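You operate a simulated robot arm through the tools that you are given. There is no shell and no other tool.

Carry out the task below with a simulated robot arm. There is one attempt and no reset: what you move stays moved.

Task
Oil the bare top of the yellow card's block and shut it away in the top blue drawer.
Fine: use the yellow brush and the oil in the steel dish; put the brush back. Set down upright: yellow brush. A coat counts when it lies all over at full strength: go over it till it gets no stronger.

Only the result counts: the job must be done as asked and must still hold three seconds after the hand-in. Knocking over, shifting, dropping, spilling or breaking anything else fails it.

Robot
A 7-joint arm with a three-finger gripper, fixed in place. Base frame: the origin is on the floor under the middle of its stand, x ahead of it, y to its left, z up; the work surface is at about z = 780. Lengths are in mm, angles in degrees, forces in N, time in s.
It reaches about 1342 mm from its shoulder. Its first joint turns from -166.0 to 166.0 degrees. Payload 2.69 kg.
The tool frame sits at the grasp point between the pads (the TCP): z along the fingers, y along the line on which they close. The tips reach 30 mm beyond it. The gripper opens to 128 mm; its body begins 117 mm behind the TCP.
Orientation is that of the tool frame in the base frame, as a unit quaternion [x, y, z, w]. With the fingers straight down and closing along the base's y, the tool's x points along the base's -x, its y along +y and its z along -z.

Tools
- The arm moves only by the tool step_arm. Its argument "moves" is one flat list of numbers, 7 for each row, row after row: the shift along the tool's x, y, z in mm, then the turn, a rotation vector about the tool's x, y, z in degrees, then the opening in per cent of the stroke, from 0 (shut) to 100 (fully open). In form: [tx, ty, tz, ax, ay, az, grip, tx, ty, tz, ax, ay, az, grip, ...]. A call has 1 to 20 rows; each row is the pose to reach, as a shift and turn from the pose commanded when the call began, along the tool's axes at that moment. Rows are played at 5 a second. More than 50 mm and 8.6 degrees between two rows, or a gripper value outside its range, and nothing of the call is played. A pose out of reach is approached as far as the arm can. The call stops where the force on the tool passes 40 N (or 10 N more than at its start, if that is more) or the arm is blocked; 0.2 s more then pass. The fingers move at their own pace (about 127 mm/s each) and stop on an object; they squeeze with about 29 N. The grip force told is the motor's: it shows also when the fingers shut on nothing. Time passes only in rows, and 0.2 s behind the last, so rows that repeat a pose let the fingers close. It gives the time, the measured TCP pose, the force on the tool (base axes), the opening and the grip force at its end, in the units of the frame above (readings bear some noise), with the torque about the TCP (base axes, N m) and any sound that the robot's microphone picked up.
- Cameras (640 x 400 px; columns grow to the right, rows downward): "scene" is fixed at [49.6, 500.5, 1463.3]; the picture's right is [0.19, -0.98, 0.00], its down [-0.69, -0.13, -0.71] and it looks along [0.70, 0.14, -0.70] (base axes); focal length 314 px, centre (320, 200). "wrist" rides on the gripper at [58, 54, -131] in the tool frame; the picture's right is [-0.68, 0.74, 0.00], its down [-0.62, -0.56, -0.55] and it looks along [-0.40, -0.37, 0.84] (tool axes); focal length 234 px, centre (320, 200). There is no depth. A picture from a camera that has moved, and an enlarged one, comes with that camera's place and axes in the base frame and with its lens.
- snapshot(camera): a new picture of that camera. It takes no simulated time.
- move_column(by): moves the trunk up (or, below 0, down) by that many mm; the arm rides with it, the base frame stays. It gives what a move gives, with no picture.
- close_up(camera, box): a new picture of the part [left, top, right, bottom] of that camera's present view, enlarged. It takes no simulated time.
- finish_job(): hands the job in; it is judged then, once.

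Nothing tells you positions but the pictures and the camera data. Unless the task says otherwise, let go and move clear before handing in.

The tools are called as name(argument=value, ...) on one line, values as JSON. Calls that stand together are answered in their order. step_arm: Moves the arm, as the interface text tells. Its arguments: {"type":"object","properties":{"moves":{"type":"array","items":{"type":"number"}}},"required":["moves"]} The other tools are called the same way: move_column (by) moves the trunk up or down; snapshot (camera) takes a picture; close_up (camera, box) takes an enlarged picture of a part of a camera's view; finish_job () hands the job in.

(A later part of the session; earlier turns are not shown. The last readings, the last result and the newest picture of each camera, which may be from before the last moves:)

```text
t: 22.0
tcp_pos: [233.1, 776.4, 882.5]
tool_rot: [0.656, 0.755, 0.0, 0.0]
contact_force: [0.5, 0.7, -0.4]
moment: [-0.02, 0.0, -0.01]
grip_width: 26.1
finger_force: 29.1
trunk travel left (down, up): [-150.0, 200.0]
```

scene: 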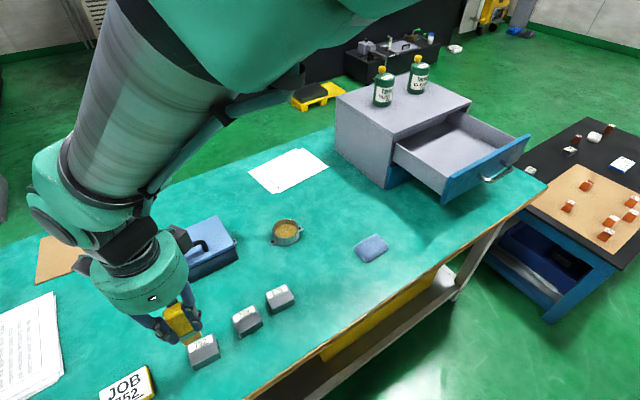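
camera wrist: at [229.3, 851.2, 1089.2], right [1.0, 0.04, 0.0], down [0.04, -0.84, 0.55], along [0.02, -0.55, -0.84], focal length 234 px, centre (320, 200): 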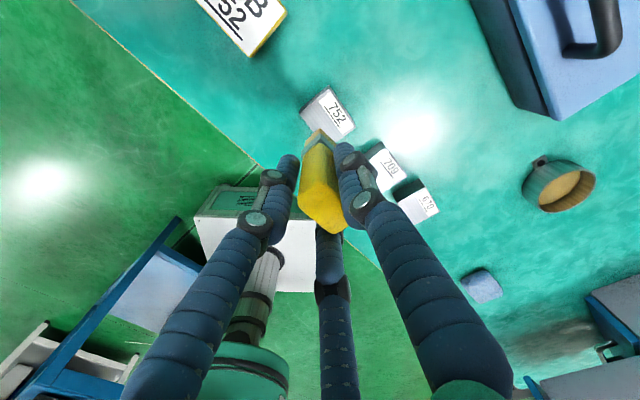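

step_arm(moves=[0, 0, 0.5, 0, 0, 0, 0, 0, 0, 1.0, 0, 0, 0, 0, 0, 0, 1.0, 0, 0, 0, 0])

close_up(camera="wrist", box=[230, 60, 410, 250])

```text
t: 22.8
tcp_pos: [232.5, 777.5, 882.3]
tool_rot: [0.656, 0.755, 0.0, 0.0]
contact_force: [0.6, -0.6, 0.7]
moment: [-0.01, -0.03, 0.0]
grip_width: 26.4
finger_force: 29.4
trunk travel left (down, up): [-150.0, 200.0]
```

```text
2.11 times, centred on (320, 155) of wrist
camera zoom: at [278.4, 842.2, 1013.7], right [0.82, -0.57, 0.0], down [-0.47, -0.69, 0.55], along [-0.31, -0.45, -0.84], focal length 493 px, centre (320, 295)
```

zoom: 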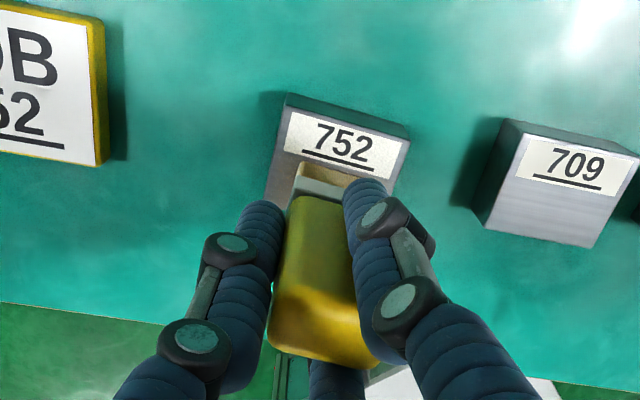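

Still hardly touching; I'll go another millimetre or so down.

step_arm(moves=[0, 0, 0.5, 0, 0, 0, 0, 0, 0, 1.0, 0, 0, 0, 0, 0, 0, 1.0, 0, 0, 0, 0])

```text
t: 23.6
tcp_pos: [231.4, 776.9, 882.5]
tool_rot: [0.656, 0.754, 0.001, 0.0]
contact_force: [1.0, 0.6, 7.9]
moment: [0.08, -0.03, -0.03]
grip_width: 26.2
finger_force: 29.4
trunk travel left (down, up): [-150.0, 200.0]
```

Light contact (about 8 N); I'll ease it slightly and make the first slow pass along the label side of the strip, then check.

step_arm(moves=[0.8, 1.3, -0.3, 0, 0, 0, 0, 6.7, -0.6, -0.3, 0, 0, 0, 0, 12.2, -4.1, -0.3, 0, 0, 0, 0, 6.7, -0.6, -0.3, 0, 0, 0, 0, 1.6, 2.5, -0.3, 0, 0, 0, 0, -3.5, 5.7, -0.3, 0, 0, 0, 0, -9.9, 9.7, -0.3, 0, 0, 0, 0])

close_up(camera="wrist", box=[230, 60, 410, 250])

close_up(camera="scene", box=[150, 290, 260, 390])

```text
t: 25.2
tcp_pos: [243.7, 767.7, 881.4]
tool_rot: [0.655, 0.756, 0.0, 0.0]
contact_force: [-0.1, -0.3, 8.2]
moment: [0.06, 0.07, -0.01]
grip_width: 25.8
finger_force: 28.8
trunk travel left (down, up): [-150.0, 200.0]
```

```text
2.11 times, centred on (320, 155) of wrist
camera zoom: at [288.9, 833.5, 1013.4], right [0.82, -0.57, 0.0], down [-0.47, -0.69, 0.55], along [-0.31, -0.45, -0.84], focal length 493 px, centre (320, 295)
```

zoom: 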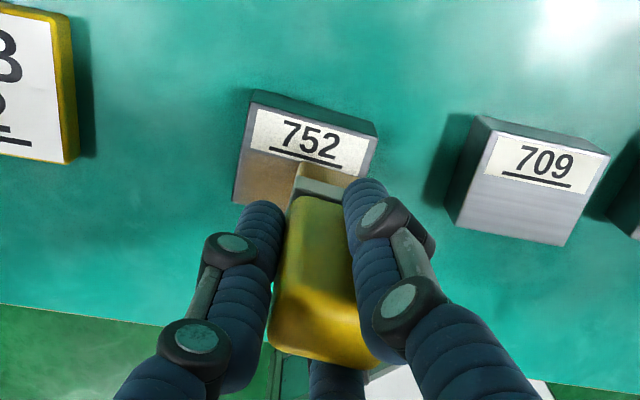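

```text
4.00 times, centred on (205, 340) of scene
camera zoom: at [49.6, 500.5, 1463.3], right [0.19, -0.98, 0.0], down [-0.69, -0.13, -0.71], along [0.7, 0.14, -0.7], focal length 1256 px, centre (780, -360)
```

zoom: 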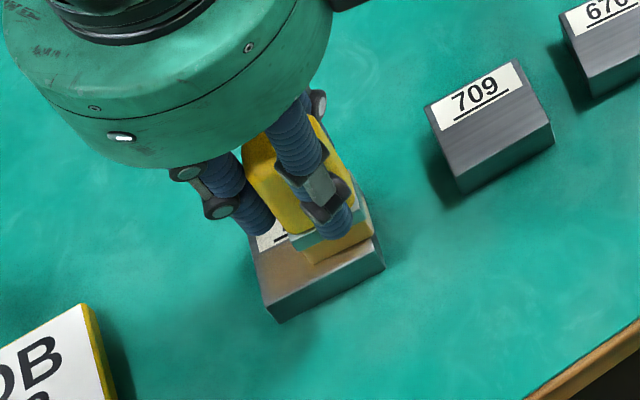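

The coat is going on and the grip is steady. Continuing with the middle and near-edge passes.

step_arm(moves=[-1.5, -2.5, 0, 0, 0, 0, 0, 4.8, -6.5, 0, 0, 0, 0, 0, 9.9, -9.7, 0, 0, 0, 0, 0, 15, -12.9, 0, 0, 0, 0, 0, 20.5, -16.3, 0, 0, 0, 0, 0, 18.1, -20.1, 0, 0, 0, 0, 0, 12.6, -16.7, 0, 0, 0, 0, 0, 7.5, -13.5, 0, 0, 0, 0, 0, 2.4, -10.3, 0, 0, 0, 0, 0, -3.9, -6.4, 0, 0, 0, 0, 0])

close_up(camera="wrist", box=[230, 60, 410, 250])

close_up(camera="scene", box=[150, 290, 260, 390])

```text
t: 27.4
tcp_pos: [238.4, 762.9, 882.3]
tool_rot: [0.655, 0.756, 0.0, -0.001]
contact_force: [0.8, -0.6, 3.3]
moment: [0.0, -0.01, -0.01]
grip_width: 26.0
finger_force: 28.7
trunk travel left (down, up): [-150.0, 200.0]
```

```text
2.11 times, centred on (320, 155) of wrist
camera zoom: at [283.1, 828.4, 1013.3], right [0.82, -0.57, 0.0], down [-0.47, -0.69, 0.55], along [-0.31, -0.45, -0.84], focal length 493 px, centre (320, 295)
```

zoom: 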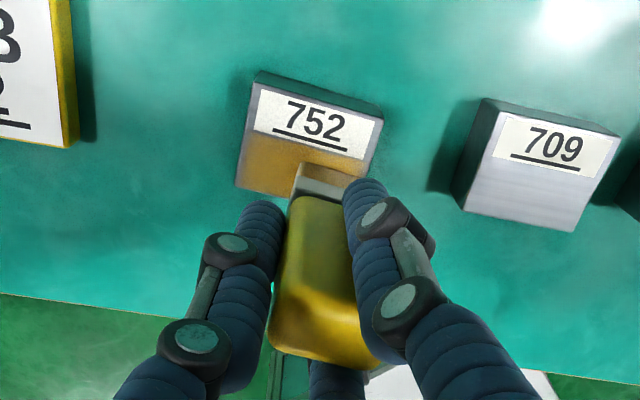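

```text
4.00 times, centred on (205, 340) of scene
camera zoom: at [49.6, 500.5, 1463.3], right [0.19, -0.98, 0.0], down [-0.69, -0.13, -0.71], along [0.7, 0.14, -0.7], focal length 1256 px, centre (780, -360)
```

zoom: 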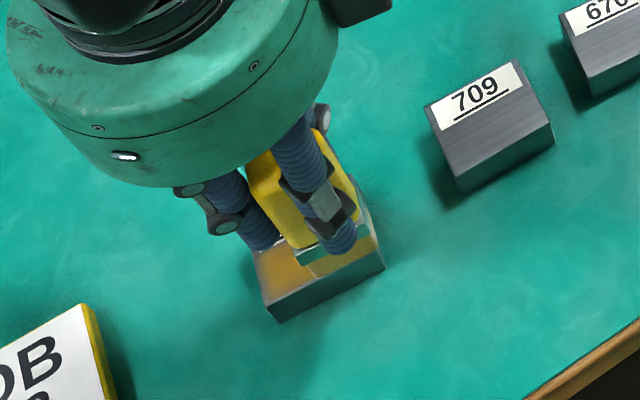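

The strip is turning amber all along. I'll do a second full set of passes the other way, then lift to inspect.

step_arm(moves=[6.4, -4, 0.2, 0, 0, 0, 0, 11.4, -7.2, 0.2, 0, 0, 0, 0, 16.5, -10.3, 0.2, 0, 0, 0, 0, 22.9, -14.3, 0.2, 0, 0, 0, 0, 25.3, -10.5, 0.2, 0, 0, 0, 0, 18.9, -6.5, 0.2, 0, 0, 0, 0, 13.8, -3.4, 0.2, 0, 0, 0, 0, 8.8, -0.2, 0.2, 0, 0, 0, 0, 2, 4.1, 0.2, 0, 0, 0, 0, 4, 7.3, 0.2, 0, 0, 0, 0, 10.8, 3, 0.2, 0, 0, 0, 0, 15.8, -0.2, 0.2, 0, 0, 0, 0, 20.9, -3.3, 0.2, 0, 0, 0, 0, 27.3, -7.3, 0.2, 0, 0, 0, 0])

step_arm(moves=[0, 0, -10, 0, 0, 0, 0, -10, 6, -40, 0, 0, 0, 0, -10, 6, -78, 0, 0, 0, 0, -10, 6, -78, 0, 0, 0, 0])

close_up(camera="wrist", box=[260, 70, 370, 170])

close_up(camera="scene", box=[150, 290, 260, 390])

```text
t: 30.4
tcp_pos: [226.4, 788.9, 882.0]
tool_rot: [0.655, 0.755, 0.001, 0.0]
contact_force: [0.7, -1.1, 9.5]
moment: [-0.01, 0.06, 0.01]
grip_width: 25.8
finger_force: 28.9
trunk travel left (down, up): [-150.0, 200.0]
```

```text
t: 31.4
tcp_pos: [233.0, 779.1, 959.3]
tool_rot: [0.656, 0.755, 0.0, 0.001]
contact_force: [0.3, -0.3, -0.2]
moment: [0.07, -0.03, 0.03]
grip_width: 25.9
finger_force: 28.3
trunk travel left (down, up): [-150.0, 200.0]
```

```text
4.00 times, centred on (315, 120) of wrist
camera zoom: at [279.6, 845.3, 1091.0], right [0.82, -0.57, 0.0], down [-0.47, -0.69, 0.55], along [-0.31, -0.45, -0.84], focal length 937 px, centre (340, 520)
```

zoom: 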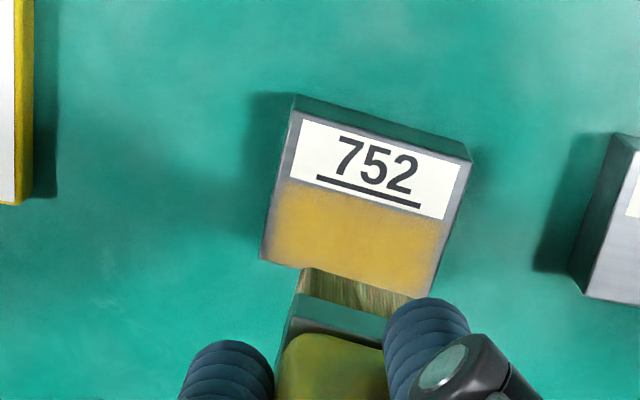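

```text
4.00 times, centred on (205, 340) of scene
camera zoom: at [49.6, 500.5, 1463.3], right [0.19, -0.98, 0.0], down [-0.69, -0.13, -0.71], along [0.7, 0.14, -0.7], focal length 1256 px, centre (780, -360)
```

zoom: 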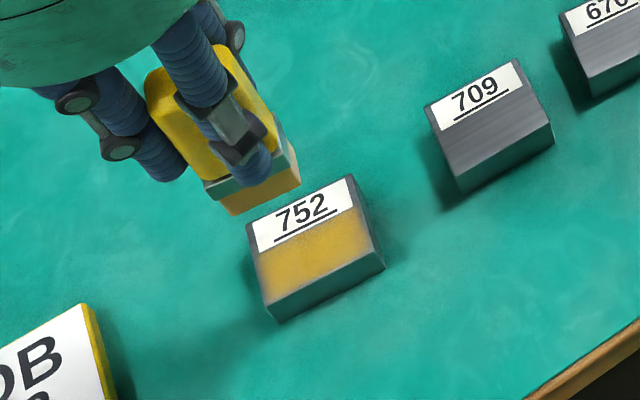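

The strip carries an amber coat; I'll zoom in to judge evenness, especially at the edges.

close_up(camera="wrist", box=[315, 90, 385, 148])

close_up(camera="wrist", box=[318, 90, 382, 150])

close_up(camera="scene", box=[180, 325, 240, 375])

```text
6.90 times, centred on (350, 119) of wrist
camera zoom: at [279.6, 845.3, 1091.0], right [0.82, -0.57, 0.0], down [-0.47, -0.69, 0.55], along [-0.31, -0.45, -0.84], focal length 1615 px, centre (113, 759)
```

zoom: 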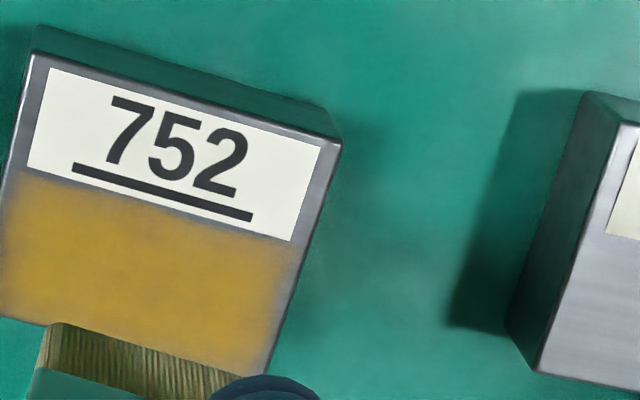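

```text
6.67 times, centred on (350, 120) of wrist
camera zoom: at [279.6, 845.3, 1091.0], right [0.82, -0.57, 0.0], down [-0.47, -0.69, 0.55], along [-0.31, -0.45, -0.84], focal length 1561 px, centre (120, 733)
```

zoom: 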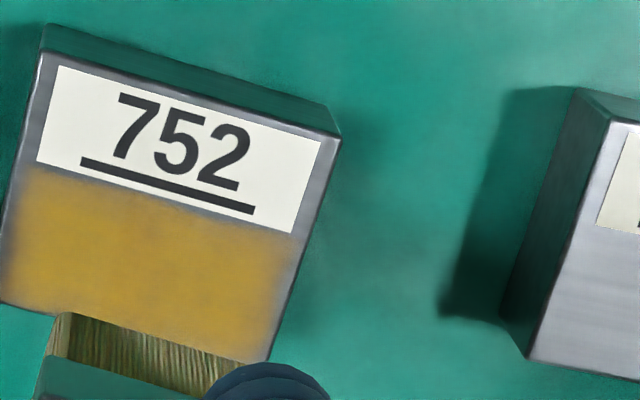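

```text
8.00 times, centred on (210, 350) of scene
camera zoom: at [49.6, 500.5, 1463.3], right [0.19, -0.98, 0.0], down [-0.69, -0.13, -0.71], along [0.7, 0.14, -0.7], focal length 2511 px, centre (1200, -1000)
```

zoom: 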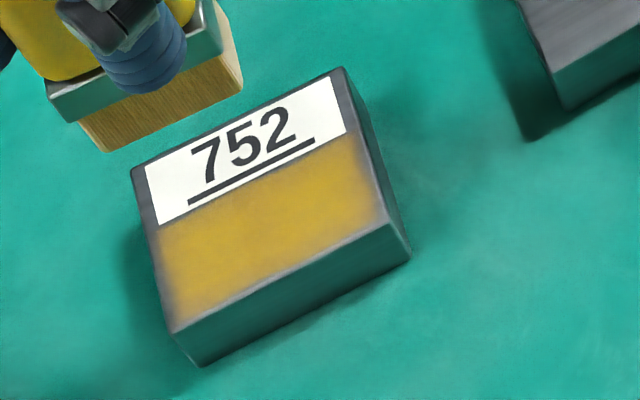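

The coat is even but perhaps not at full strength, with fainter ends. I'll go over it again, reaching slightly further toward each end, and then compare.

step_arm(moves=[10.7, -6.2, 30, 0, 0, 0, 0, 10.7, -6.2, 60, 0, 0, 0, 0, 10.7, -6.2, 75, 0, 0, 0, 0, 10.7, -6.2, 78, 0, 0, 0, 0, 4.8, -2.5, 78, 0, 0, 0, 0, -2, 1.7, 78, 0, 0, 0, 0, -8.8, 6, 78, 0, 0, 0, 0, -14.7, 9.7, 78, 0, 0, 0, 0, -17.1, 5.9, 78, 0, 0, 0, 0, -11.2, 2.1, 78, 0, 0, 0, 0, -4.4, -2.1, 78, 0, 0, 0, 0, 2.4, -6.3, 78, 0, 0, 0, 0, 8.3, -10, 78, 0, 0, 0, 0, 5.9, -13.9, 78, 0, 0, 0, 0, 0, -10.2, 78, 0, 0, 0, 0, -6.8, -5.9, 78, 0, 0, 0, 0, -13.6, -1.7, 78, 0, 0, 0, 0, -19.5, 2, 78, 0, 0, 0, 0, -13.6, -1.7, 40, 0, 0, 0, 0, 0, 0, 0, 0, 0, 0, 0])

close_up(camera="wrist", box=[318, 90, 382, 150])

close_up(camera="scene", box=[180, 325, 240, 375])

```text
t: 35.6
tcp_pos: [233.9, 780.6, 957.5]
tool_rot: [0.656, 0.755, -0.001, 0.001]
contact_force: [-0.2, -0.5, -0.4]
moment: [0.05, -0.07, 0.0]
grip_width: 26.1
finger_force: 29.3
trunk travel left (down, up): [-150.0, 200.0]
```

```text
6.67 times, centred on (350, 120) of wrist
camera zoom: at [279.5, 846.1, 1089.9], right [0.82, -0.57, 0.0], down [-0.47, -0.69, 0.55], along [-0.31, -0.45, -0.84], focal length 1561 px, centre (120, 733)
```

zoom: 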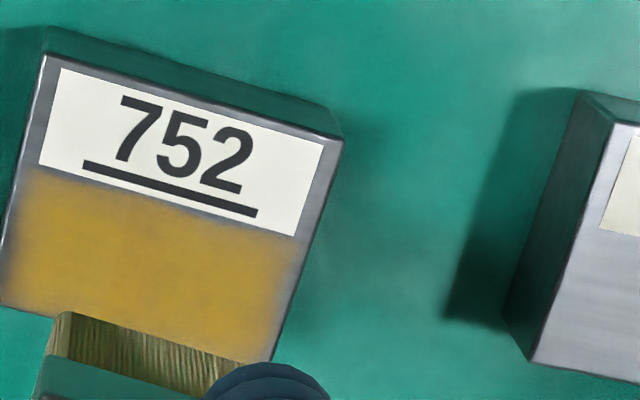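

```text
8.00 times, centred on (210, 350) of scene
camera zoom: at [49.6, 500.5, 1463.3], right [0.19, -0.98, 0.0], down [-0.69, -0.13, -0.71], along [0.7, 0.14, -0.7], focal length 2511 px, centre (1200, -1000)
```

zoom: 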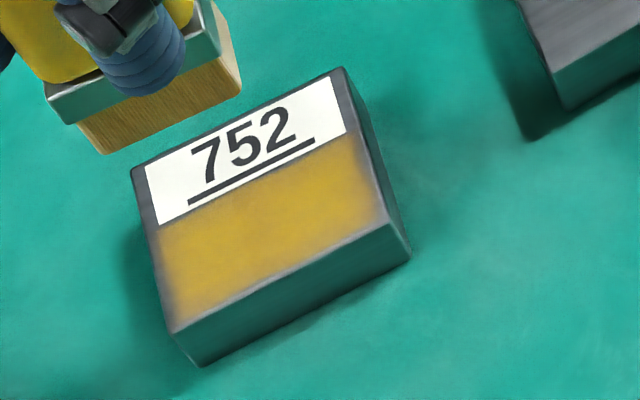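

The coat looks unchanged from the previous pass, but the brush may be running low. I'll re-dip and go over it once more to be sure it's at full strength.

step_arm(moves=[0, 0, -20, 0, 0, 0, 0, 0, 0, -40, 0, 0, 0, 0, -15.6, 40.6, -40, 0, 0, 0, 0, -31.1, 81.2, -40, 0, 0, 0, 0, -46.7, 121.8, -40, 0, 0, 0, 0, -62.3, 162.4, -40, 0, 0, 0, 0, -77.8, 202.9, -40, 0, 0, 0, 0, -93.4, 243.5, -40, 0, 0, 0, 0, -108.9, 284.1, -40, 0, 0, 0, 0, -124.5, 324.7, -40, 0, 0, 0, 0, -124.5, 324.7, -10, 0, 0, 0, 0, -124.5, 324.7, 0, 0, 0, 0, 0, -124.5, 324.7, 0, 0, 0, 0, 0])

close_up(camera="wrist", box=[260, 70, 370, 170])

close_up(camera="scene", box=[240, 150, 340, 260])

close_up(camera="scene", box=[180, 325, 240, 375])

```text
t: 38.4
tcp_pos: [573.9, 702.2, 959.3]
tool_rot: [0.655, 0.756, 0.0, 0.0]
contact_force: [-0.1, -0.1, -0.2]
moment: [-0.03, -0.03, 0.01]
grip_width: 26.0
finger_force: 28.9
trunk travel left (down, up): [-150.0, 200.0]
```

```text
4.00 times, centred on (315, 120) of wrist
camera zoom: at [619.5, 768.6, 1090.8], right [0.82, -0.57, 0.0], down [-0.47, -0.69, 0.55], along [-0.31, -0.45, -0.84], focal length 937 px, centre (340, 520)
```

zoom: 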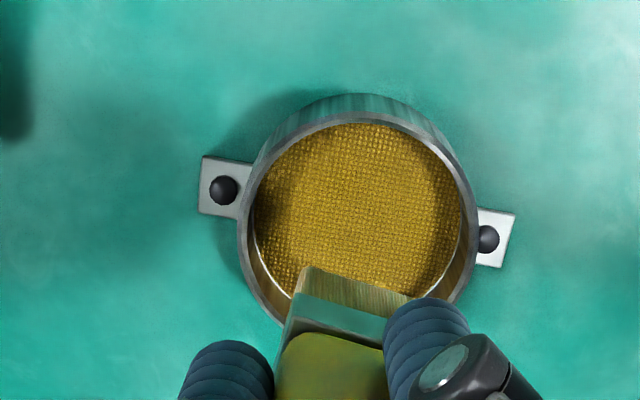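

```text
3.64 times, centred on (290, 205) of scene
camera zoom: at [49.6, 500.5, 1463.3], right [0.19, -0.98, 0.0], down [-0.69, -0.13, -0.71], along [0.7, 0.14, -0.7], focal length 1141 px, centre (429, 182)
```

zoom: 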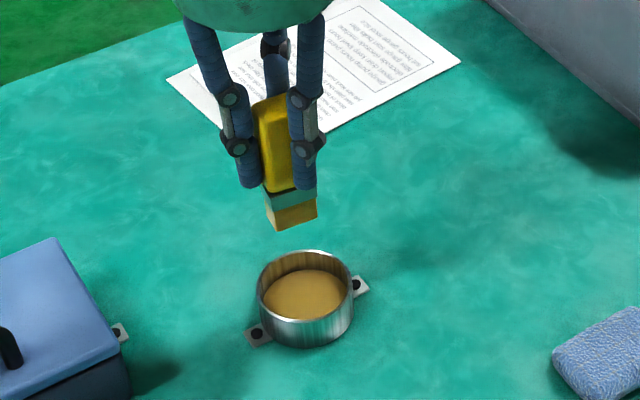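

```text
8.00 times, centred on (210, 350) of scene
camera zoom: at [49.6, 500.5, 1463.3], right [0.19, -0.98, 0.0], down [-0.69, -0.13, -0.71], along [0.7, 0.14, -0.7], focal length 2511 px, centre (1200, -1000)
```

zoom: 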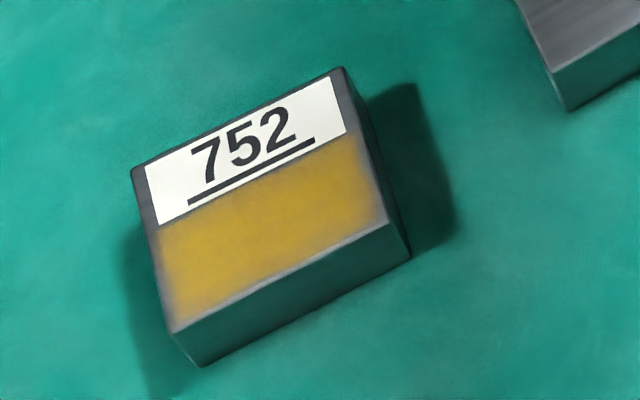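

The brush is over the dish. Dipping again with the same slow approach, then lifting out.

step_arm(moves=[-2, 0.2, 30, 0, 0, 0, 0, -2, 0.2, 60, 0, 0, 0, 0, -2, 0.2, 78, 0, 0, 0, 0, -2, 0.2, 86, 0, 0, 0, 0, -2, 0.2, 90, 0, 0, 0, 0, -2, 0.2, 91.3, 0, 0, 0, 0, -2, 0.2, 91.3, 0, 0, 0, 0, -2, 0.2, 91.3, 0, 0, 0, 0])

close_up(camera="scene", box=[250, 180, 330, 260])

```text
t: 40.2
tcp_pos: [574.5, 701.5, 867.5]
tool_rot: [0.657, 0.754, -0.001, 0.0]
contact_force: [-0.7, 0.1, -0.8]
moment: [0.01, 0.02, -0.01]
grip_width: 25.9
finger_force: 28.9
trunk travel left (down, up): [-150.0, 200.0]
```

```text
5.00 times, centred on (290, 220) of scene
camera zoom: at [49.6, 500.5, 1463.3], right [0.19, -0.98, 0.0], down [-0.69, -0.13, -0.71], along [0.7, 0.14, -0.7], focal length 1569 px, centre (470, 100)
```

zoom: 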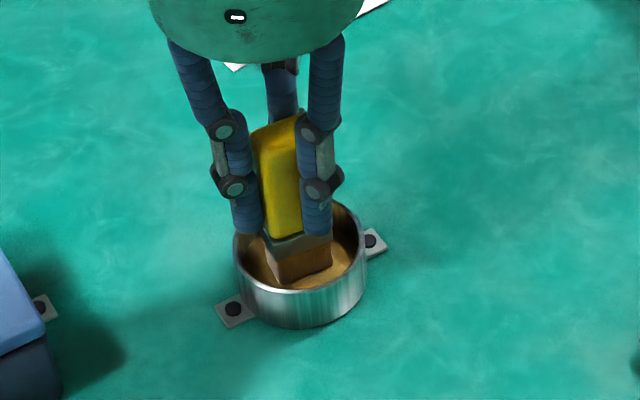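

No contact force yet; I'll press a couple more millimetres, then hold and lift.

step_arm(moves=[0, 0, 1, 0, 0, 0, 0, 0, 0, 2, 0, 0, 0, 0, 0, 0, 2, 0, 0, 0, 0, 0, 0, 2, 0, 0, 0, 0])

```text
t: 41.2
tcp_pos: [572.9, 700.7, 866.9]
tool_rot: [0.656, 0.755, 0.001, 0.0]
contact_force: [0.1, -0.6, 10.1]
moment: [0.08, 0.09, 0.04]
grip_width: 26.1
finger_force: 29.0
trunk travel left (down, up): [-150.0, 200.0]
```

Contact made at 10 N. Lifting out and carrying back over block 752.

step_arm(moves=[0, 0, -15, 0, 0, 0, 0, 0, 0, -55, 0, 0, 0, 0, 0, 0, -95, 0, 0, 0, 0, 0, 0, -133, 0, 0, 0, 0, 15.8, -40.6, -133, 0, 0, 0, 0, 31.6, -81.2, -133, 0, 0, 0, 0, 47.4, -121.8, -133, 0, 0, 0, 0, 63.3, -162.5, -133, 0, 0, 0, 0, 79.1, -203.1, -133, 0, 0, 0, 0, 94.9, -243.7, -133, 0, 0, 0, 0, 110.7, -284.3, -133, 0, 0, 0, 0, 126.5, -324.9, -133, 0, 0, 0, 0, 126.5, -324.9, -105, 0, 0, 0, 0, 126.5, -324.9, -93.3, 0, 0, 0, 0, 126.5, -324.9, -93.3, 0, 0, 0, 0])

close_up(camera="wrist", box=[260, 70, 370, 170])

close_up(camera="scene", box=[150, 290, 260, 390])

```text
t: 44.4
tcp_pos: [234.3, 780.1, 957.9]
tool_rot: [0.656, 0.755, 0.0, 0.0]
contact_force: [-0.3, -0.1, -0.4]
moment: [-0.03, 0.01, -0.01]
grip_width: 26.2
finger_force: 29.3
trunk travel left (down, up): [-150.0, 200.0]
```

```text
4.00 times, centred on (315, 120) of wrist
camera zoom: at [280.3, 845.4, 1090.1], right [0.82, -0.57, 0.0], down [-0.47, -0.69, 0.55], along [-0.31, -0.45, -0.84], focal length 937 px, centre (340, 520)
```

zoom: 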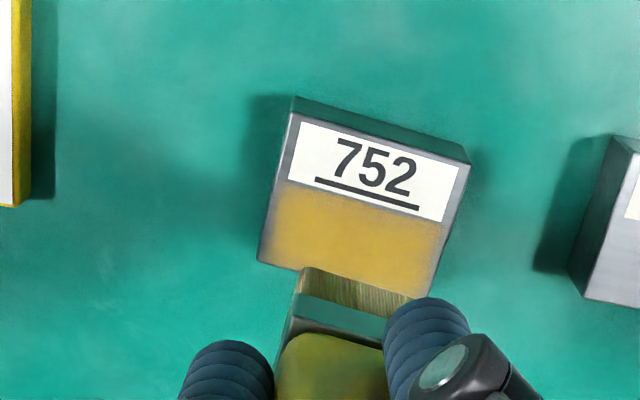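

```text
4.00 times, centred on (205, 340) of scene
camera zoom: at [49.6, 500.5, 1463.3], right [0.19, -0.98, 0.0], down [-0.69, -0.13, -0.71], along [0.7, 0.14, -0.7], focal length 1256 px, centre (780, -360)
```

zoom: 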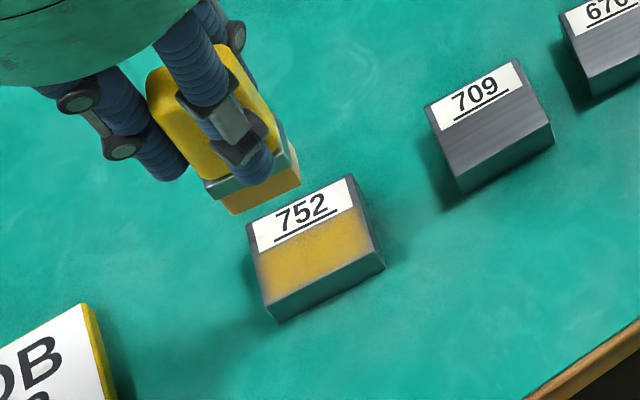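

Back over the block with a fresh load. Lowering to touch at the label-side left end.

step_arm(moves=[10.5, -6.4, 30, 0, 0, 0, 0, 10.5, -6.4, 60, 0, 0, 0, 0, 10.5, -6.4, 74, 0, 0, 0, 0, 10.5, -6.4, 78, 0, 0, 0, 0, 10.5, -6.4, 78, 0, 0, 0, 0])

```text
t: 45.6
tcp_pos: [226.7, 789.8, 879.7]
tool_rot: [0.656, 0.754, 0.0, -0.001]
contact_force: [0.9, -0.3, 2.3]
moment: [0.0, 0.03, 0.01]
grip_width: 26.1
finger_force: 29.0
trunk travel left (down, up): [-150.0, 200.0]
```

Gentle contact. Now a full set of passes with the fresh load.

step_arm(moves=[-5.9, 3.7, 0.5, 0, 0, 0, 0, -12.7, 8, 0.5, 0, 0, 0, 0, -19.5, 12.2, 0.5, 0, 0, 0, 0, -25.4, 15.9, 0.5, 0, 0, 0, 0, -27.6, 12.5, 0.5, 0, 0, 0, 0, -21.6, 8.8, 0.5, 0, 0, 0, 0, -14.8, 4.6, 0.5, 0, 0, 0, 0, -8.1, 0.3, 0.5, 0, 0, 0, 0, -2.1, -3.4, 0.5, 0, 0, 0, 0, -4.8, -7.6, 0.5, 0, 0, 0, 0, -10.7, -3.9, 0.5, 0, 0, 0, 0, -17.5, 0.3, 0.5, 0, 0, 0, 0, -24.3, 4.6, 0.5, 0, 0, 0, 0, -30.2, 8.3, 0.5, 0, 0, 0, 0, -28.6, 10.8, 0.5, 0, 0, 0, 0, -22.7, 7.1, 0.5, 0, 0, 0, 0, -15.9, 2.9, 0.5, 0, 0, 0, 0, -9.1, -1.4, 0.5, 0, 0, 0, 0, -3.2, -5.1, 0.5, 0, 0, 0, 0])

step_arm(moves=[0, 0, -10, 0, 0, 0, 0, -8, 5, -40, 0, 0, 0, 0, -8, 10, -78, 0, 0, 0, 0, -8, 10, -78, 0, 0, 0, 0])

close_up(camera="wrist", box=[318, 90, 382, 150])

close_up(camera="scene", box=[180, 325, 240, 375])

```text
t: 49.6
tcp_pos: [223.0, 785.4, 881.3]
tool_rot: [0.656, 0.755, 0.0, 0.0]
contact_force: [1.1, -1.5, 9.5]
moment: [-0.06, -0.01, -0.02]
grip_width: 25.9
finger_force: 29.5
trunk travel left (down, up): [-150.0, 200.0]
```

```text
t: 50.6
tcp_pos: [233.6, 778.0, 958.6]
tool_rot: [0.656, 0.755, 0.0, 0.0]
contact_force: [0.4, -0.8, 0.1]
moment: [0.03, -0.01, 0.03]
grip_width: 26.0
finger_force: 29.3
trunk travel left (down, up): [-150.0, 200.0]
```

```text
6.67 times, centred on (350, 120) of wrist
camera zoom: at [279.2, 844.2, 1091.1], right [0.82, -0.57, 0.0], down [-0.47, -0.69, 0.55], along [-0.31, -0.45, -0.84], focal length 1561 px, centre (120, 733)
```

zoom: 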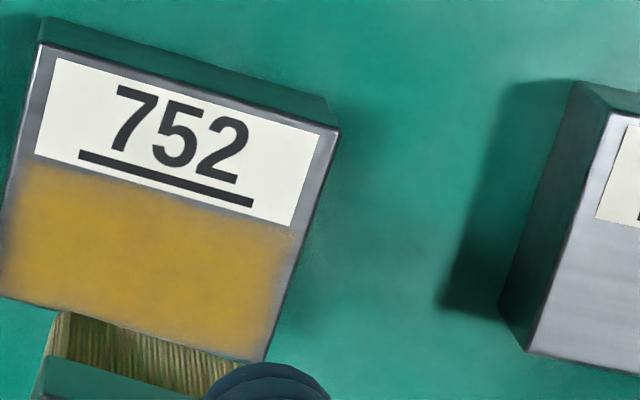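

```text
8.00 times, centred on (210, 350) of scene
camera zoom: at [49.6, 500.5, 1463.3], right [0.19, -0.98, 0.0], down [-0.69, -0.13, -0.71], along [0.7, 0.14, -0.7], focal length 2511 px, centre (1200, -1000)
```

zoom: 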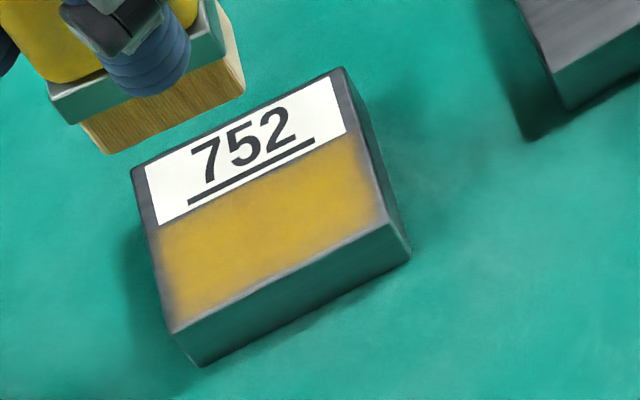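

The coat is unchanged after a fresh load, so it's at full strength and even. Now I'll carry the brush back to where it stood, near (661, 615).

step_arm(moves=[0, 0, -20, 0, 0, 0, 0, 0, 0, -40, 0, 0, 0, 0, -19.8, 36.2, -40, 0, 0, -0.5, 0, -39.6, 72.3, -40, 0, 0, -1, 0, -59.5, 108.5, -40, 0, 0, -1.5, 0, -79.3, 144.6, -40, 0, 0, -2, 0, -99.1, 180.8, -40, 0, 0, -2.5, 0, -118.9, 217, -40, 0, 0, -3, 0, -138.7, 253.1, -40, 0, 0, -3.5, 0, -158.5, 289.3, -40, 0, 0, -4, 0, -178.4, 325.4, -40, 0, 0, -4.5, 0, -198.2, 361.6, -40, 0, 0, -5, 0, -218, 397.7, -40, 0, 0, -5, 0, -218, 397.7, -10, 0, 0, -5, 0, -218, 397.7, 25, 0, 0, -5, 0, -218, 397.7, 25, 0, 0, -5, 0])

close_up(camera="wrist", box=[230, 60, 410, 250])

close_up(camera="scene", box=[290, 140, 360, 240])

close_up(camera="scene", box=[180, 325, 240, 375])

```text
t: 54.0
tcp_pos: [657.6, 620.1, 932.9]
tool_rot: [0.622, 0.783, 0.0, 0.0]
contact_force: [0.1, 0.2, -0.3]
moment: [-0.02, 0.01, 0.01]
grip_width: 26.1
finger_force: 28.7
trunk travel left (down, up): [-150.0, 200.0]
```

```text
2.11 times, centred on (320, 155) of wrist
camera zoom: at [697.6, 689.2, 1064.7], right [0.87, -0.49, 0.0], down [-0.41, -0.73, 0.55], along [-0.27, -0.48, -0.84], focal length 493 px, centre (320, 295)
```

zoom: 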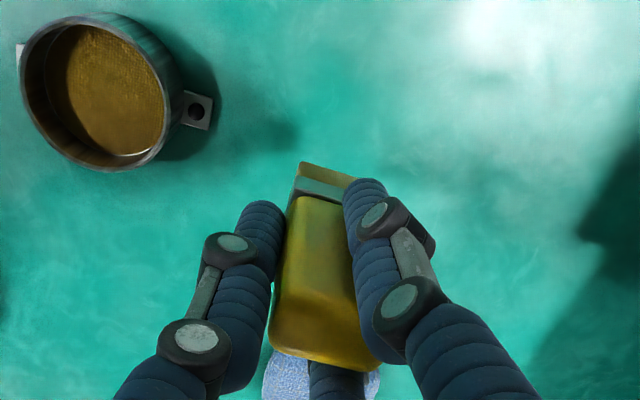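

```text
4.00 times, centred on (325, 190) of scene
camera zoom: at [49.6, 500.5, 1463.3], right [0.19, -0.98, 0.0], down [-0.69, -0.13, -0.71], along [0.7, 0.14, -0.7], focal length 1256 px, centre (300, 240)
```

zoom: 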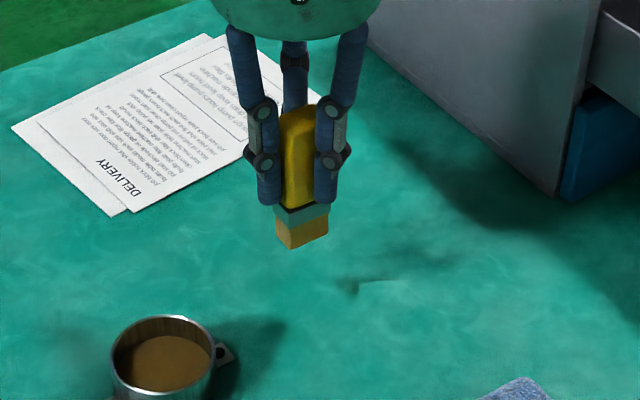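

```text
8.00 times, centred on (210, 350) of scene
camera zoom: at [49.6, 500.5, 1463.3], right [0.19, -0.98, 0.0], down [-0.69, -0.13, -0.71], along [0.7, 0.14, -0.7], focal length 2511 px, centre (1200, -1000)
```

zoom: 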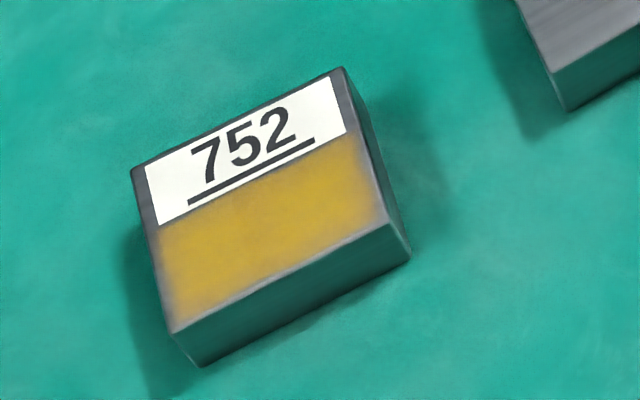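

Everything matches; brush centre is within 2 mm of its old spot. Lowering it toward the table.

step_arm(moves=[-1.9, -0.4, 40, 0, 0, 0, 0, -1.9, -0.4, 65, 0, 0, 0, 0, -1.9, -0.4, 75, 0, 0, 0, 0, -1.9, -0.4, 77, 0, 0, 0, 0, -1.9, -0.4, 77, 0, 0, 0, 0])

```text
t: 55.2
tcp_pos: [657.0, 617.9, 856.1]
tool_rot: [0.623, 0.782, 0.0, 0.0]
contact_force: [-0.2, 1.0, -0.7]
moment: [0.01, -0.02, -0.05]
grip_width: 26.1
finger_force: 29.0
trunk travel left (down, up): [-150.0, 200.0]
```

step_arm(moves=[0, 0, 0.5, 0, 0, 0, 0, 0, 0, 1, 0, 0, 0, 0, 0, 0, 1, 0, 0, 0, 0])

close_up(camera="scene", box=[290, 150, 350, 240])

```text
t: 56.0
tcp_pos: [657.2, 617.1, 855.3]
tool_rot: [0.622, 0.783, 0.0, 0.001]
contact_force: [0.1, 0.6, -0.6]
moment: [0.02, 0.03, -0.04]
grip_width: 26.1
finger_force: 29.2
trunk travel left (down, up): [-150.0, 200.0]
```

```text
4.44 times, centred on (320, 195) of scene
camera zoom: at [49.6, 500.5, 1463.3], right [0.19, -0.98, 0.0], down [-0.69, -0.13, -0.71], along [0.7, 0.14, -0.7], focal length 1395 px, centre (320, 222)
```

zoom: 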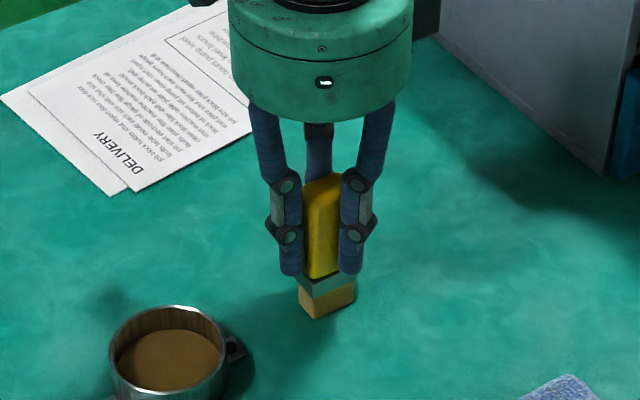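

Still no contact; continuing down in half-millimetre steps.

step_arm(moves=[0, 0, 0.5, 0, 0, 0, 0, 0, 0, 1, 0, 0, 0, 0, 0, 0, 1, 0, 0, 0, 0])

step_arm(moves=[0, 0, 0.3, 0, 0, 0, 0, 0, 0, 0.6, 0, 0, 0, 0, 0, 0, 0.6, 0, 0, 0, 0])

```text
t: 56.8
tcp_pos: [656.8, 617.5, 854.7]
tool_rot: [0.622, 0.783, 0.0, -0.001]
contact_force: [-2.1, 0.2, 3.2]
moment: [0.07, 0.13, 0.01]
grip_width: 26.0
finger_force: 29.1
trunk travel left (down, up): [-150.0, 200.0]
```

```text
t: 57.6
tcp_pos: [657.2, 617.3, 854.8]
tool_rot: [0.623, 0.782, 0.001, 0.001]
contact_force: [-0.2, -0.5, 8.9]
moment: [0.07, 0.14, 0.0]
grip_width: 26.1
finger_force: 29.0
trunk travel left (down, up): [-150.0, 200.0]
```

The brush now stands on the table with about 9 N. I'll ease off slightly and open slowly.

step_arm(moves=[0, 0, -0.4, 0, 0, 0, 0, 0, 0, -0.4, 0, 0, 0, 18, 0, 0, -0.4, 0, 0, 0, 21, 0, 0, -0.4, 0, 0, 0, 24, 0, 0, -0.4, 0, 0, 0, 28, 0, 0, -0.4, 0, 0, 0, 35, 0, 0, -0.4, 0, 0, 0, 45, 0, 0, -0.4, 0, 0, 0, 60, 0, 0, -0.4, 0, 0, 0, 60])

close_up(camera="wrist", box=[230, 60, 410, 250])

close_up(camera="scene", box=[290, 150, 350, 240])

```text
t: 59.6
tcp_pos: [656.3, 616.2, 854.4]
tool_rot: [0.623, 0.782, 0.0, 0.001]
contact_force: [-0.2, -0.1, -0.1]
moment: [0.01, 0.0, 0.04]
grip_width: 76.8
finger_force: 0.1
trunk travel left (down, up): [-150.0, 200.0]
```

```text
2.11 times, centred on (320, 155) of wrist
camera zoom: at [697.0, 686.3, 985.9], right [0.87, -0.49, 0.0], down [-0.41, -0.73, 0.55], along [-0.27, -0.48, -0.84], focal length 493 px, centre (320, 295)
```

zoom: 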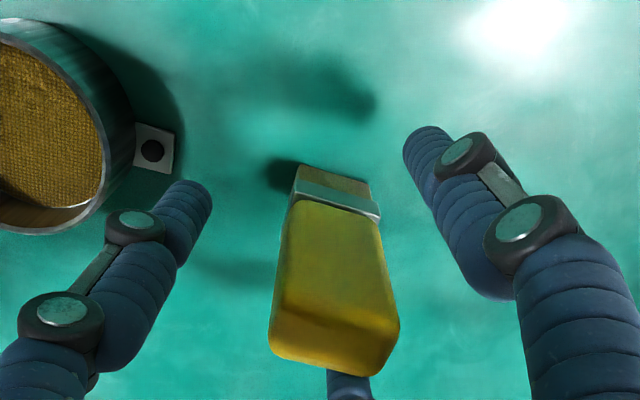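

```text
4.44 times, centred on (320, 195) of scene
camera zoom: at [49.6, 500.5, 1463.3], right [0.19, -0.98, 0.0], down [-0.69, -0.13, -0.71], along [0.7, 0.14, -0.7], focal length 1395 px, centre (320, 222)
```

zoom: 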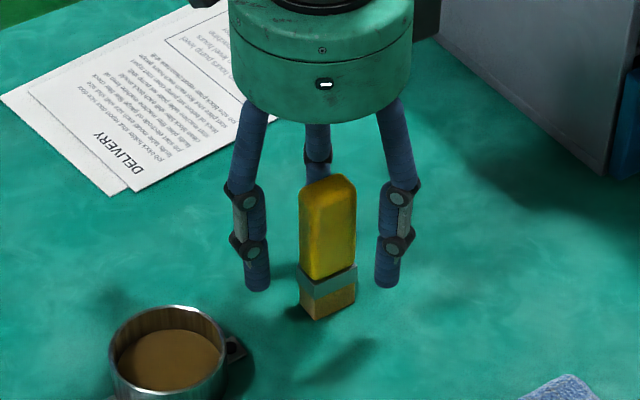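

The brush stands upright, back in its spot. Raising the hand straight up clear of it.

step_arm(moves=[0, 0, -15, 0, 0, 0, 60, 0, 0, -50, 0, 0, 0, 60, 0, 0, -95, 0, 0, 0, 60, 0, 0, -145, 0, 0, 0, 60, 0, 0, -145, 0, 0, 0, 60])

snapshot(camera="scene")

close_up(camera="wrist", box=[230, 60, 410, 250])

```text
t: 60.8
tcp_pos: [656.1, 616.2, 999.1]
tool_rot: [0.623, 0.782, 0.0, 0.0]
contact_force: [-0.6, -0.6, 0.0]
moment: [0.03, -0.05, 0.0]
grip_width: 76.8
finger_force: 0.2
trunk travel left (down, up): [-150.0, 200.0]
```

```text
taken
```

scene: 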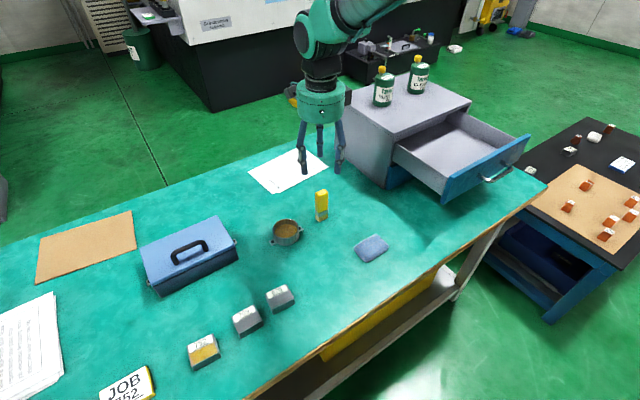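

```text
2.11 times, centred on (320, 155) of wrist
camera zoom: at [696.3, 685.1, 1131.3], right [0.87, -0.49, 0.0], down [-0.41, -0.73, 0.55], along [-0.27, -0.48, -0.84], focal length 493 px, centre (320, 295)
```

zoom: 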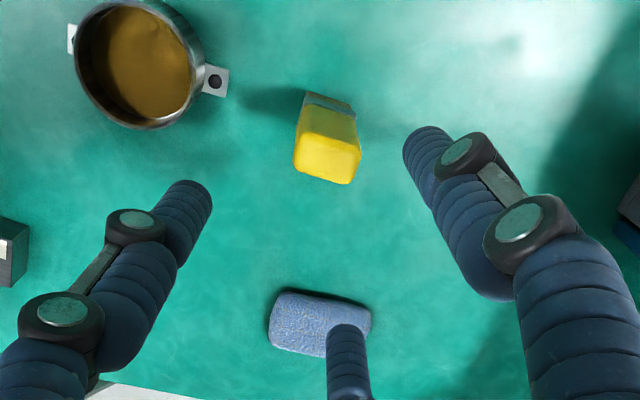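

The brush stands fine and nothing else has moved. Before fetching the block I'll look into the open drawer from above to measure it.

step_arm(moves=[0, 0, -40, 0, 0, 0, 60, -20, 3.5, -80, 0, 0, 1, 60, -60, 10.4, -105, 0, 0, 2, 60, -100, 17.3, -130, 0, 0, 3, 60, -145, 25, -150, 0, 0, 4, 60, -190, 32.7, -150, 0, 0, 5, 60, -235, 40.4, -150, 0, 0, 6, 60, -280, 48.1, -150, 0, 0, 7, 60, -325, 55.8, -150, 0, 0, 8, 60, -370, 63.5, -150, 0, 0, 10, 60, -410, 70.3, -150, 0, 0, 12, 60, -444.4, 75.9, -150, 0, 0, 12, 60, -444.4, 75.9, -150, 0, 0, 12, 60])

snapshot(camera="wrist")

snapshot(camera="scene")

```text
t: 63.6
tcp_pos: [830.5, 199.5, 1150.3]
tool_rot: [0.701, 0.713, 0.0, 0.0]
contact_force: [0.3, -0.1, 0.2]
moment: [0.04, 0.0, -0.03]
grip_width: 76.8
finger_force: 0.0
trunk travel left (down, up): [-150.0, 200.0]
```

```text
taken
camera wrist: at [884.4, 258.8, 1281.7], right [0.75, -0.66, 0.0], down [-0.55, -0.63, 0.55], along [-0.36, -0.41, -0.84], focal length 234 px, centre (320, 200)
```

wrist: 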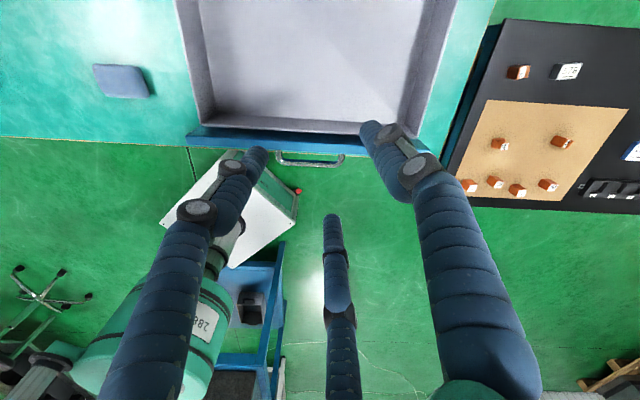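

```text
taken
```

scene: 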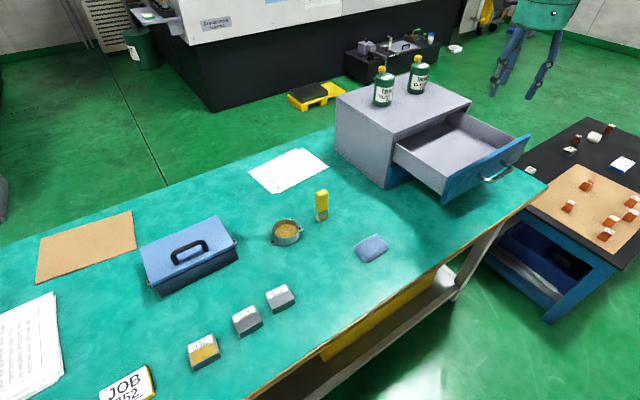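

Now I'll enlarge the drawer views for measurement.

close_up(camera="wrist", box=[170, 0, 480, 180])

close_up(camera="scene", box=[370, 90, 540, 210])

close_up(camera="wrist", box=[180, 100, 460, 180])

```text
2.06 times, centred on (325, 90) of wrist
camera zoom: at [884.4, 258.8, 1281.7], right [0.75, -0.66, 0.0], down [-0.55, -0.63, 0.55], along [-0.36, -0.41, -0.84], focal length 483 px, centre (310, 427)
```

zoom: 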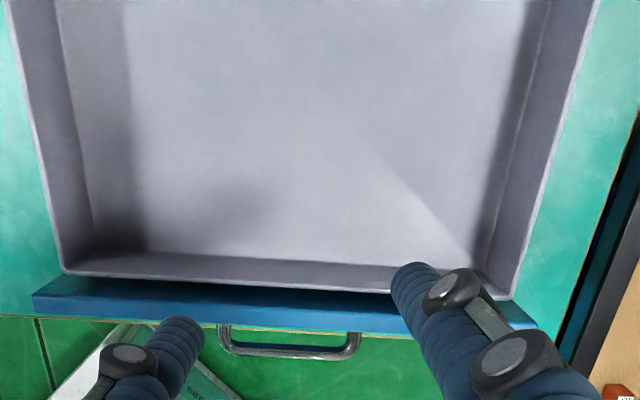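

```text
3.33 times, centred on (455, 150) of scene
camera zoom: at [49.6, 500.5, 1463.3], right [0.19, -0.98, 0.0], down [-0.69, -0.13, -0.71], along [0.7, 0.14, -0.7], focal length 1046 px, centre (-130, 367)
```

zoom: 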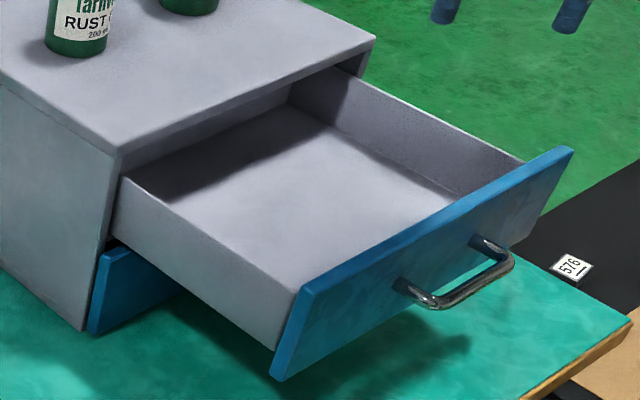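

```text
2.29 times, centred on (320, 140) of wrist
camera zoom: at [884.4, 258.8, 1281.7], right [0.75, -0.66, 0.0], down [-0.55, -0.63, 0.55], along [-0.36, -0.41, -0.84], focal length 535 px, centre (320, 337)
```

zoom: 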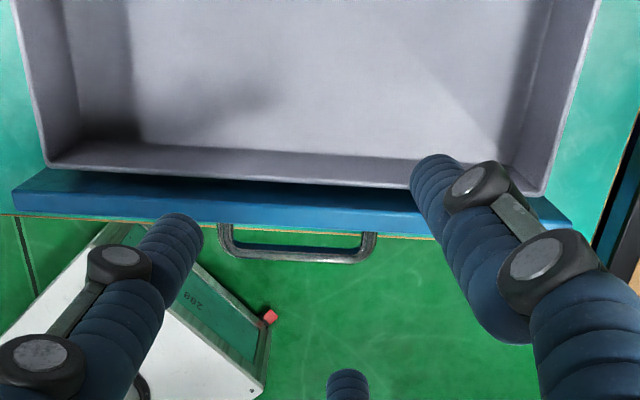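

The cabinet sits at 45°, with the drawer pulled out about 195 mm toward the robot; its inside is clear and roomy, around (868, 254). Now I'll go back to block 752 with the fingers turned for a stable hold on it.

step_arm(moves=[29.4, -28.9, 0, 0, 0, -6.4, 65, 58.9, -57.8, 0, 0, 0, -12.9, 65, 88.3, -86.7, 0, 0, 0, -19.3, 65, 117.8, -115.6, 0, 0, 0, -25.8, 65, 147.2, -144.5, 0, 0, 0, -32.2, 65, 176.6, -173.4, 0, 0, 0, -38.7, 65, 206.1, -202.3, 0, 0, 0, -45.1, 65, 235.5, -231.2, 0, 0, 0, -51.6, 65, 265, -260.1, 0, 0, 0, -58, 65, 294.4, -289, 0, 0, 0, -64.5, 65, 294.4, -289, 0, 0, 0, -64.5, 65])

```text
t: 66.0
tcp_pos: [537.5, 490.7, 1148.9]
tool_rot: [0.211, 0.977, 0.0, -0.001]
contact_force: [-0.8, 0.1, -0.8]
moment: [0.01, -0.05, -0.01]
grip_width: 83.1
finger_force: 0.0
trunk travel left (down, up): [-150.0, 200.0]
```

On the way; continuing to a viewing height above block 752.

step_arm(moves=[32.3, 11.8, 15.8, 0, 0, -5.4, 65, 64.6, 23.6, 31.7, 0, 0, -10.7, 65, 96.9, 35.4, 47.5, 0, 0, -16.1, 65, 129.2, 47.2, 63.3, 0, 0, -21.5, 65, 161.5, 59, 79.2, 0, 0, -26.8, 65, 193.8, 70.8, 95, 0, 0, -32.2, 65, 226.1, 82.6, 110.8, 0, 0, -37.6, 65, 258.4, 94.4, 126.7, 0, 0, -42.9, 65, 290.7, 106.2, 142.5, 0, 0, -48.3, 65, 323, 118, 158.3, 0, 0, -53.7, 65, 355.3, 129.8, 174.2, 0, 0, -59, 65, 387.6, 141.6, 190, 0, 0, -64.4, 65, 387.6, 141.6, 190, 0, 0, -64.4, 65])

snapshot(camera="wrist")

close_up(camera="wrist", box=[250, 70, 390, 200])

snapshot(camera="scene")

```text
t: 68.8
tcp_pos: [241.0, 780.4, 960.2]
tool_rot: [-0.342, 0.94, -0.001, -0.001]
contact_force: [-0.3, 0.5, -0.3]
moment: [-0.06, -0.05, -0.02]
grip_width: 83.3
finger_force: 0.0
trunk travel left (down, up): [-150.0, 200.0]
```

```text
taken
camera wrist: at [163.2, 784.2, 1090.5], right [0.04, 1.0, 0.0], down [0.84, -0.04, 0.55], along [0.55, -0.03, -0.84], focal length 234 px, centre (320, 200)
```

wrist: 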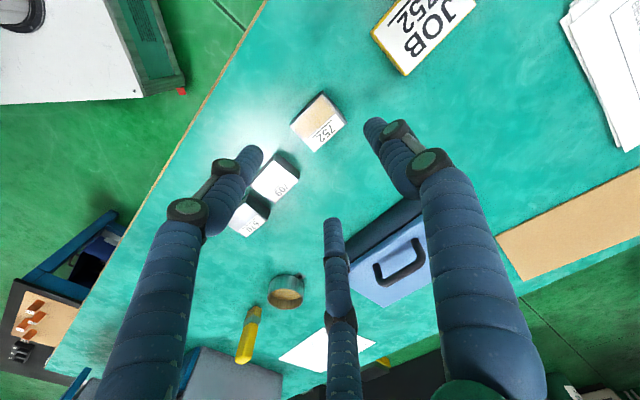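

```text
3.08 times, centred on (320, 135) of wrist
camera zoom: at [163.2, 784.2, 1090.5], right [0.04, 1.0, 0.0], down [0.84, -0.04, 0.55], along [0.55, -0.03, -0.84], focal length 720 px, centre (320, 400)
```

zoom: 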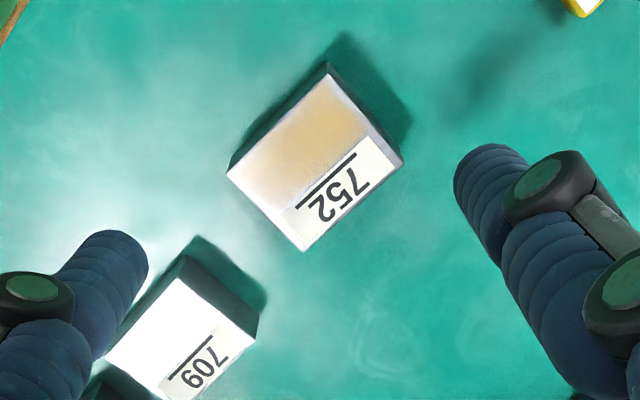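

```text
taken
```

scene: 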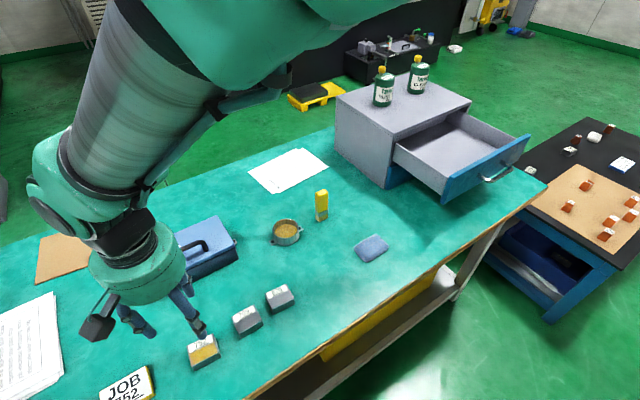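

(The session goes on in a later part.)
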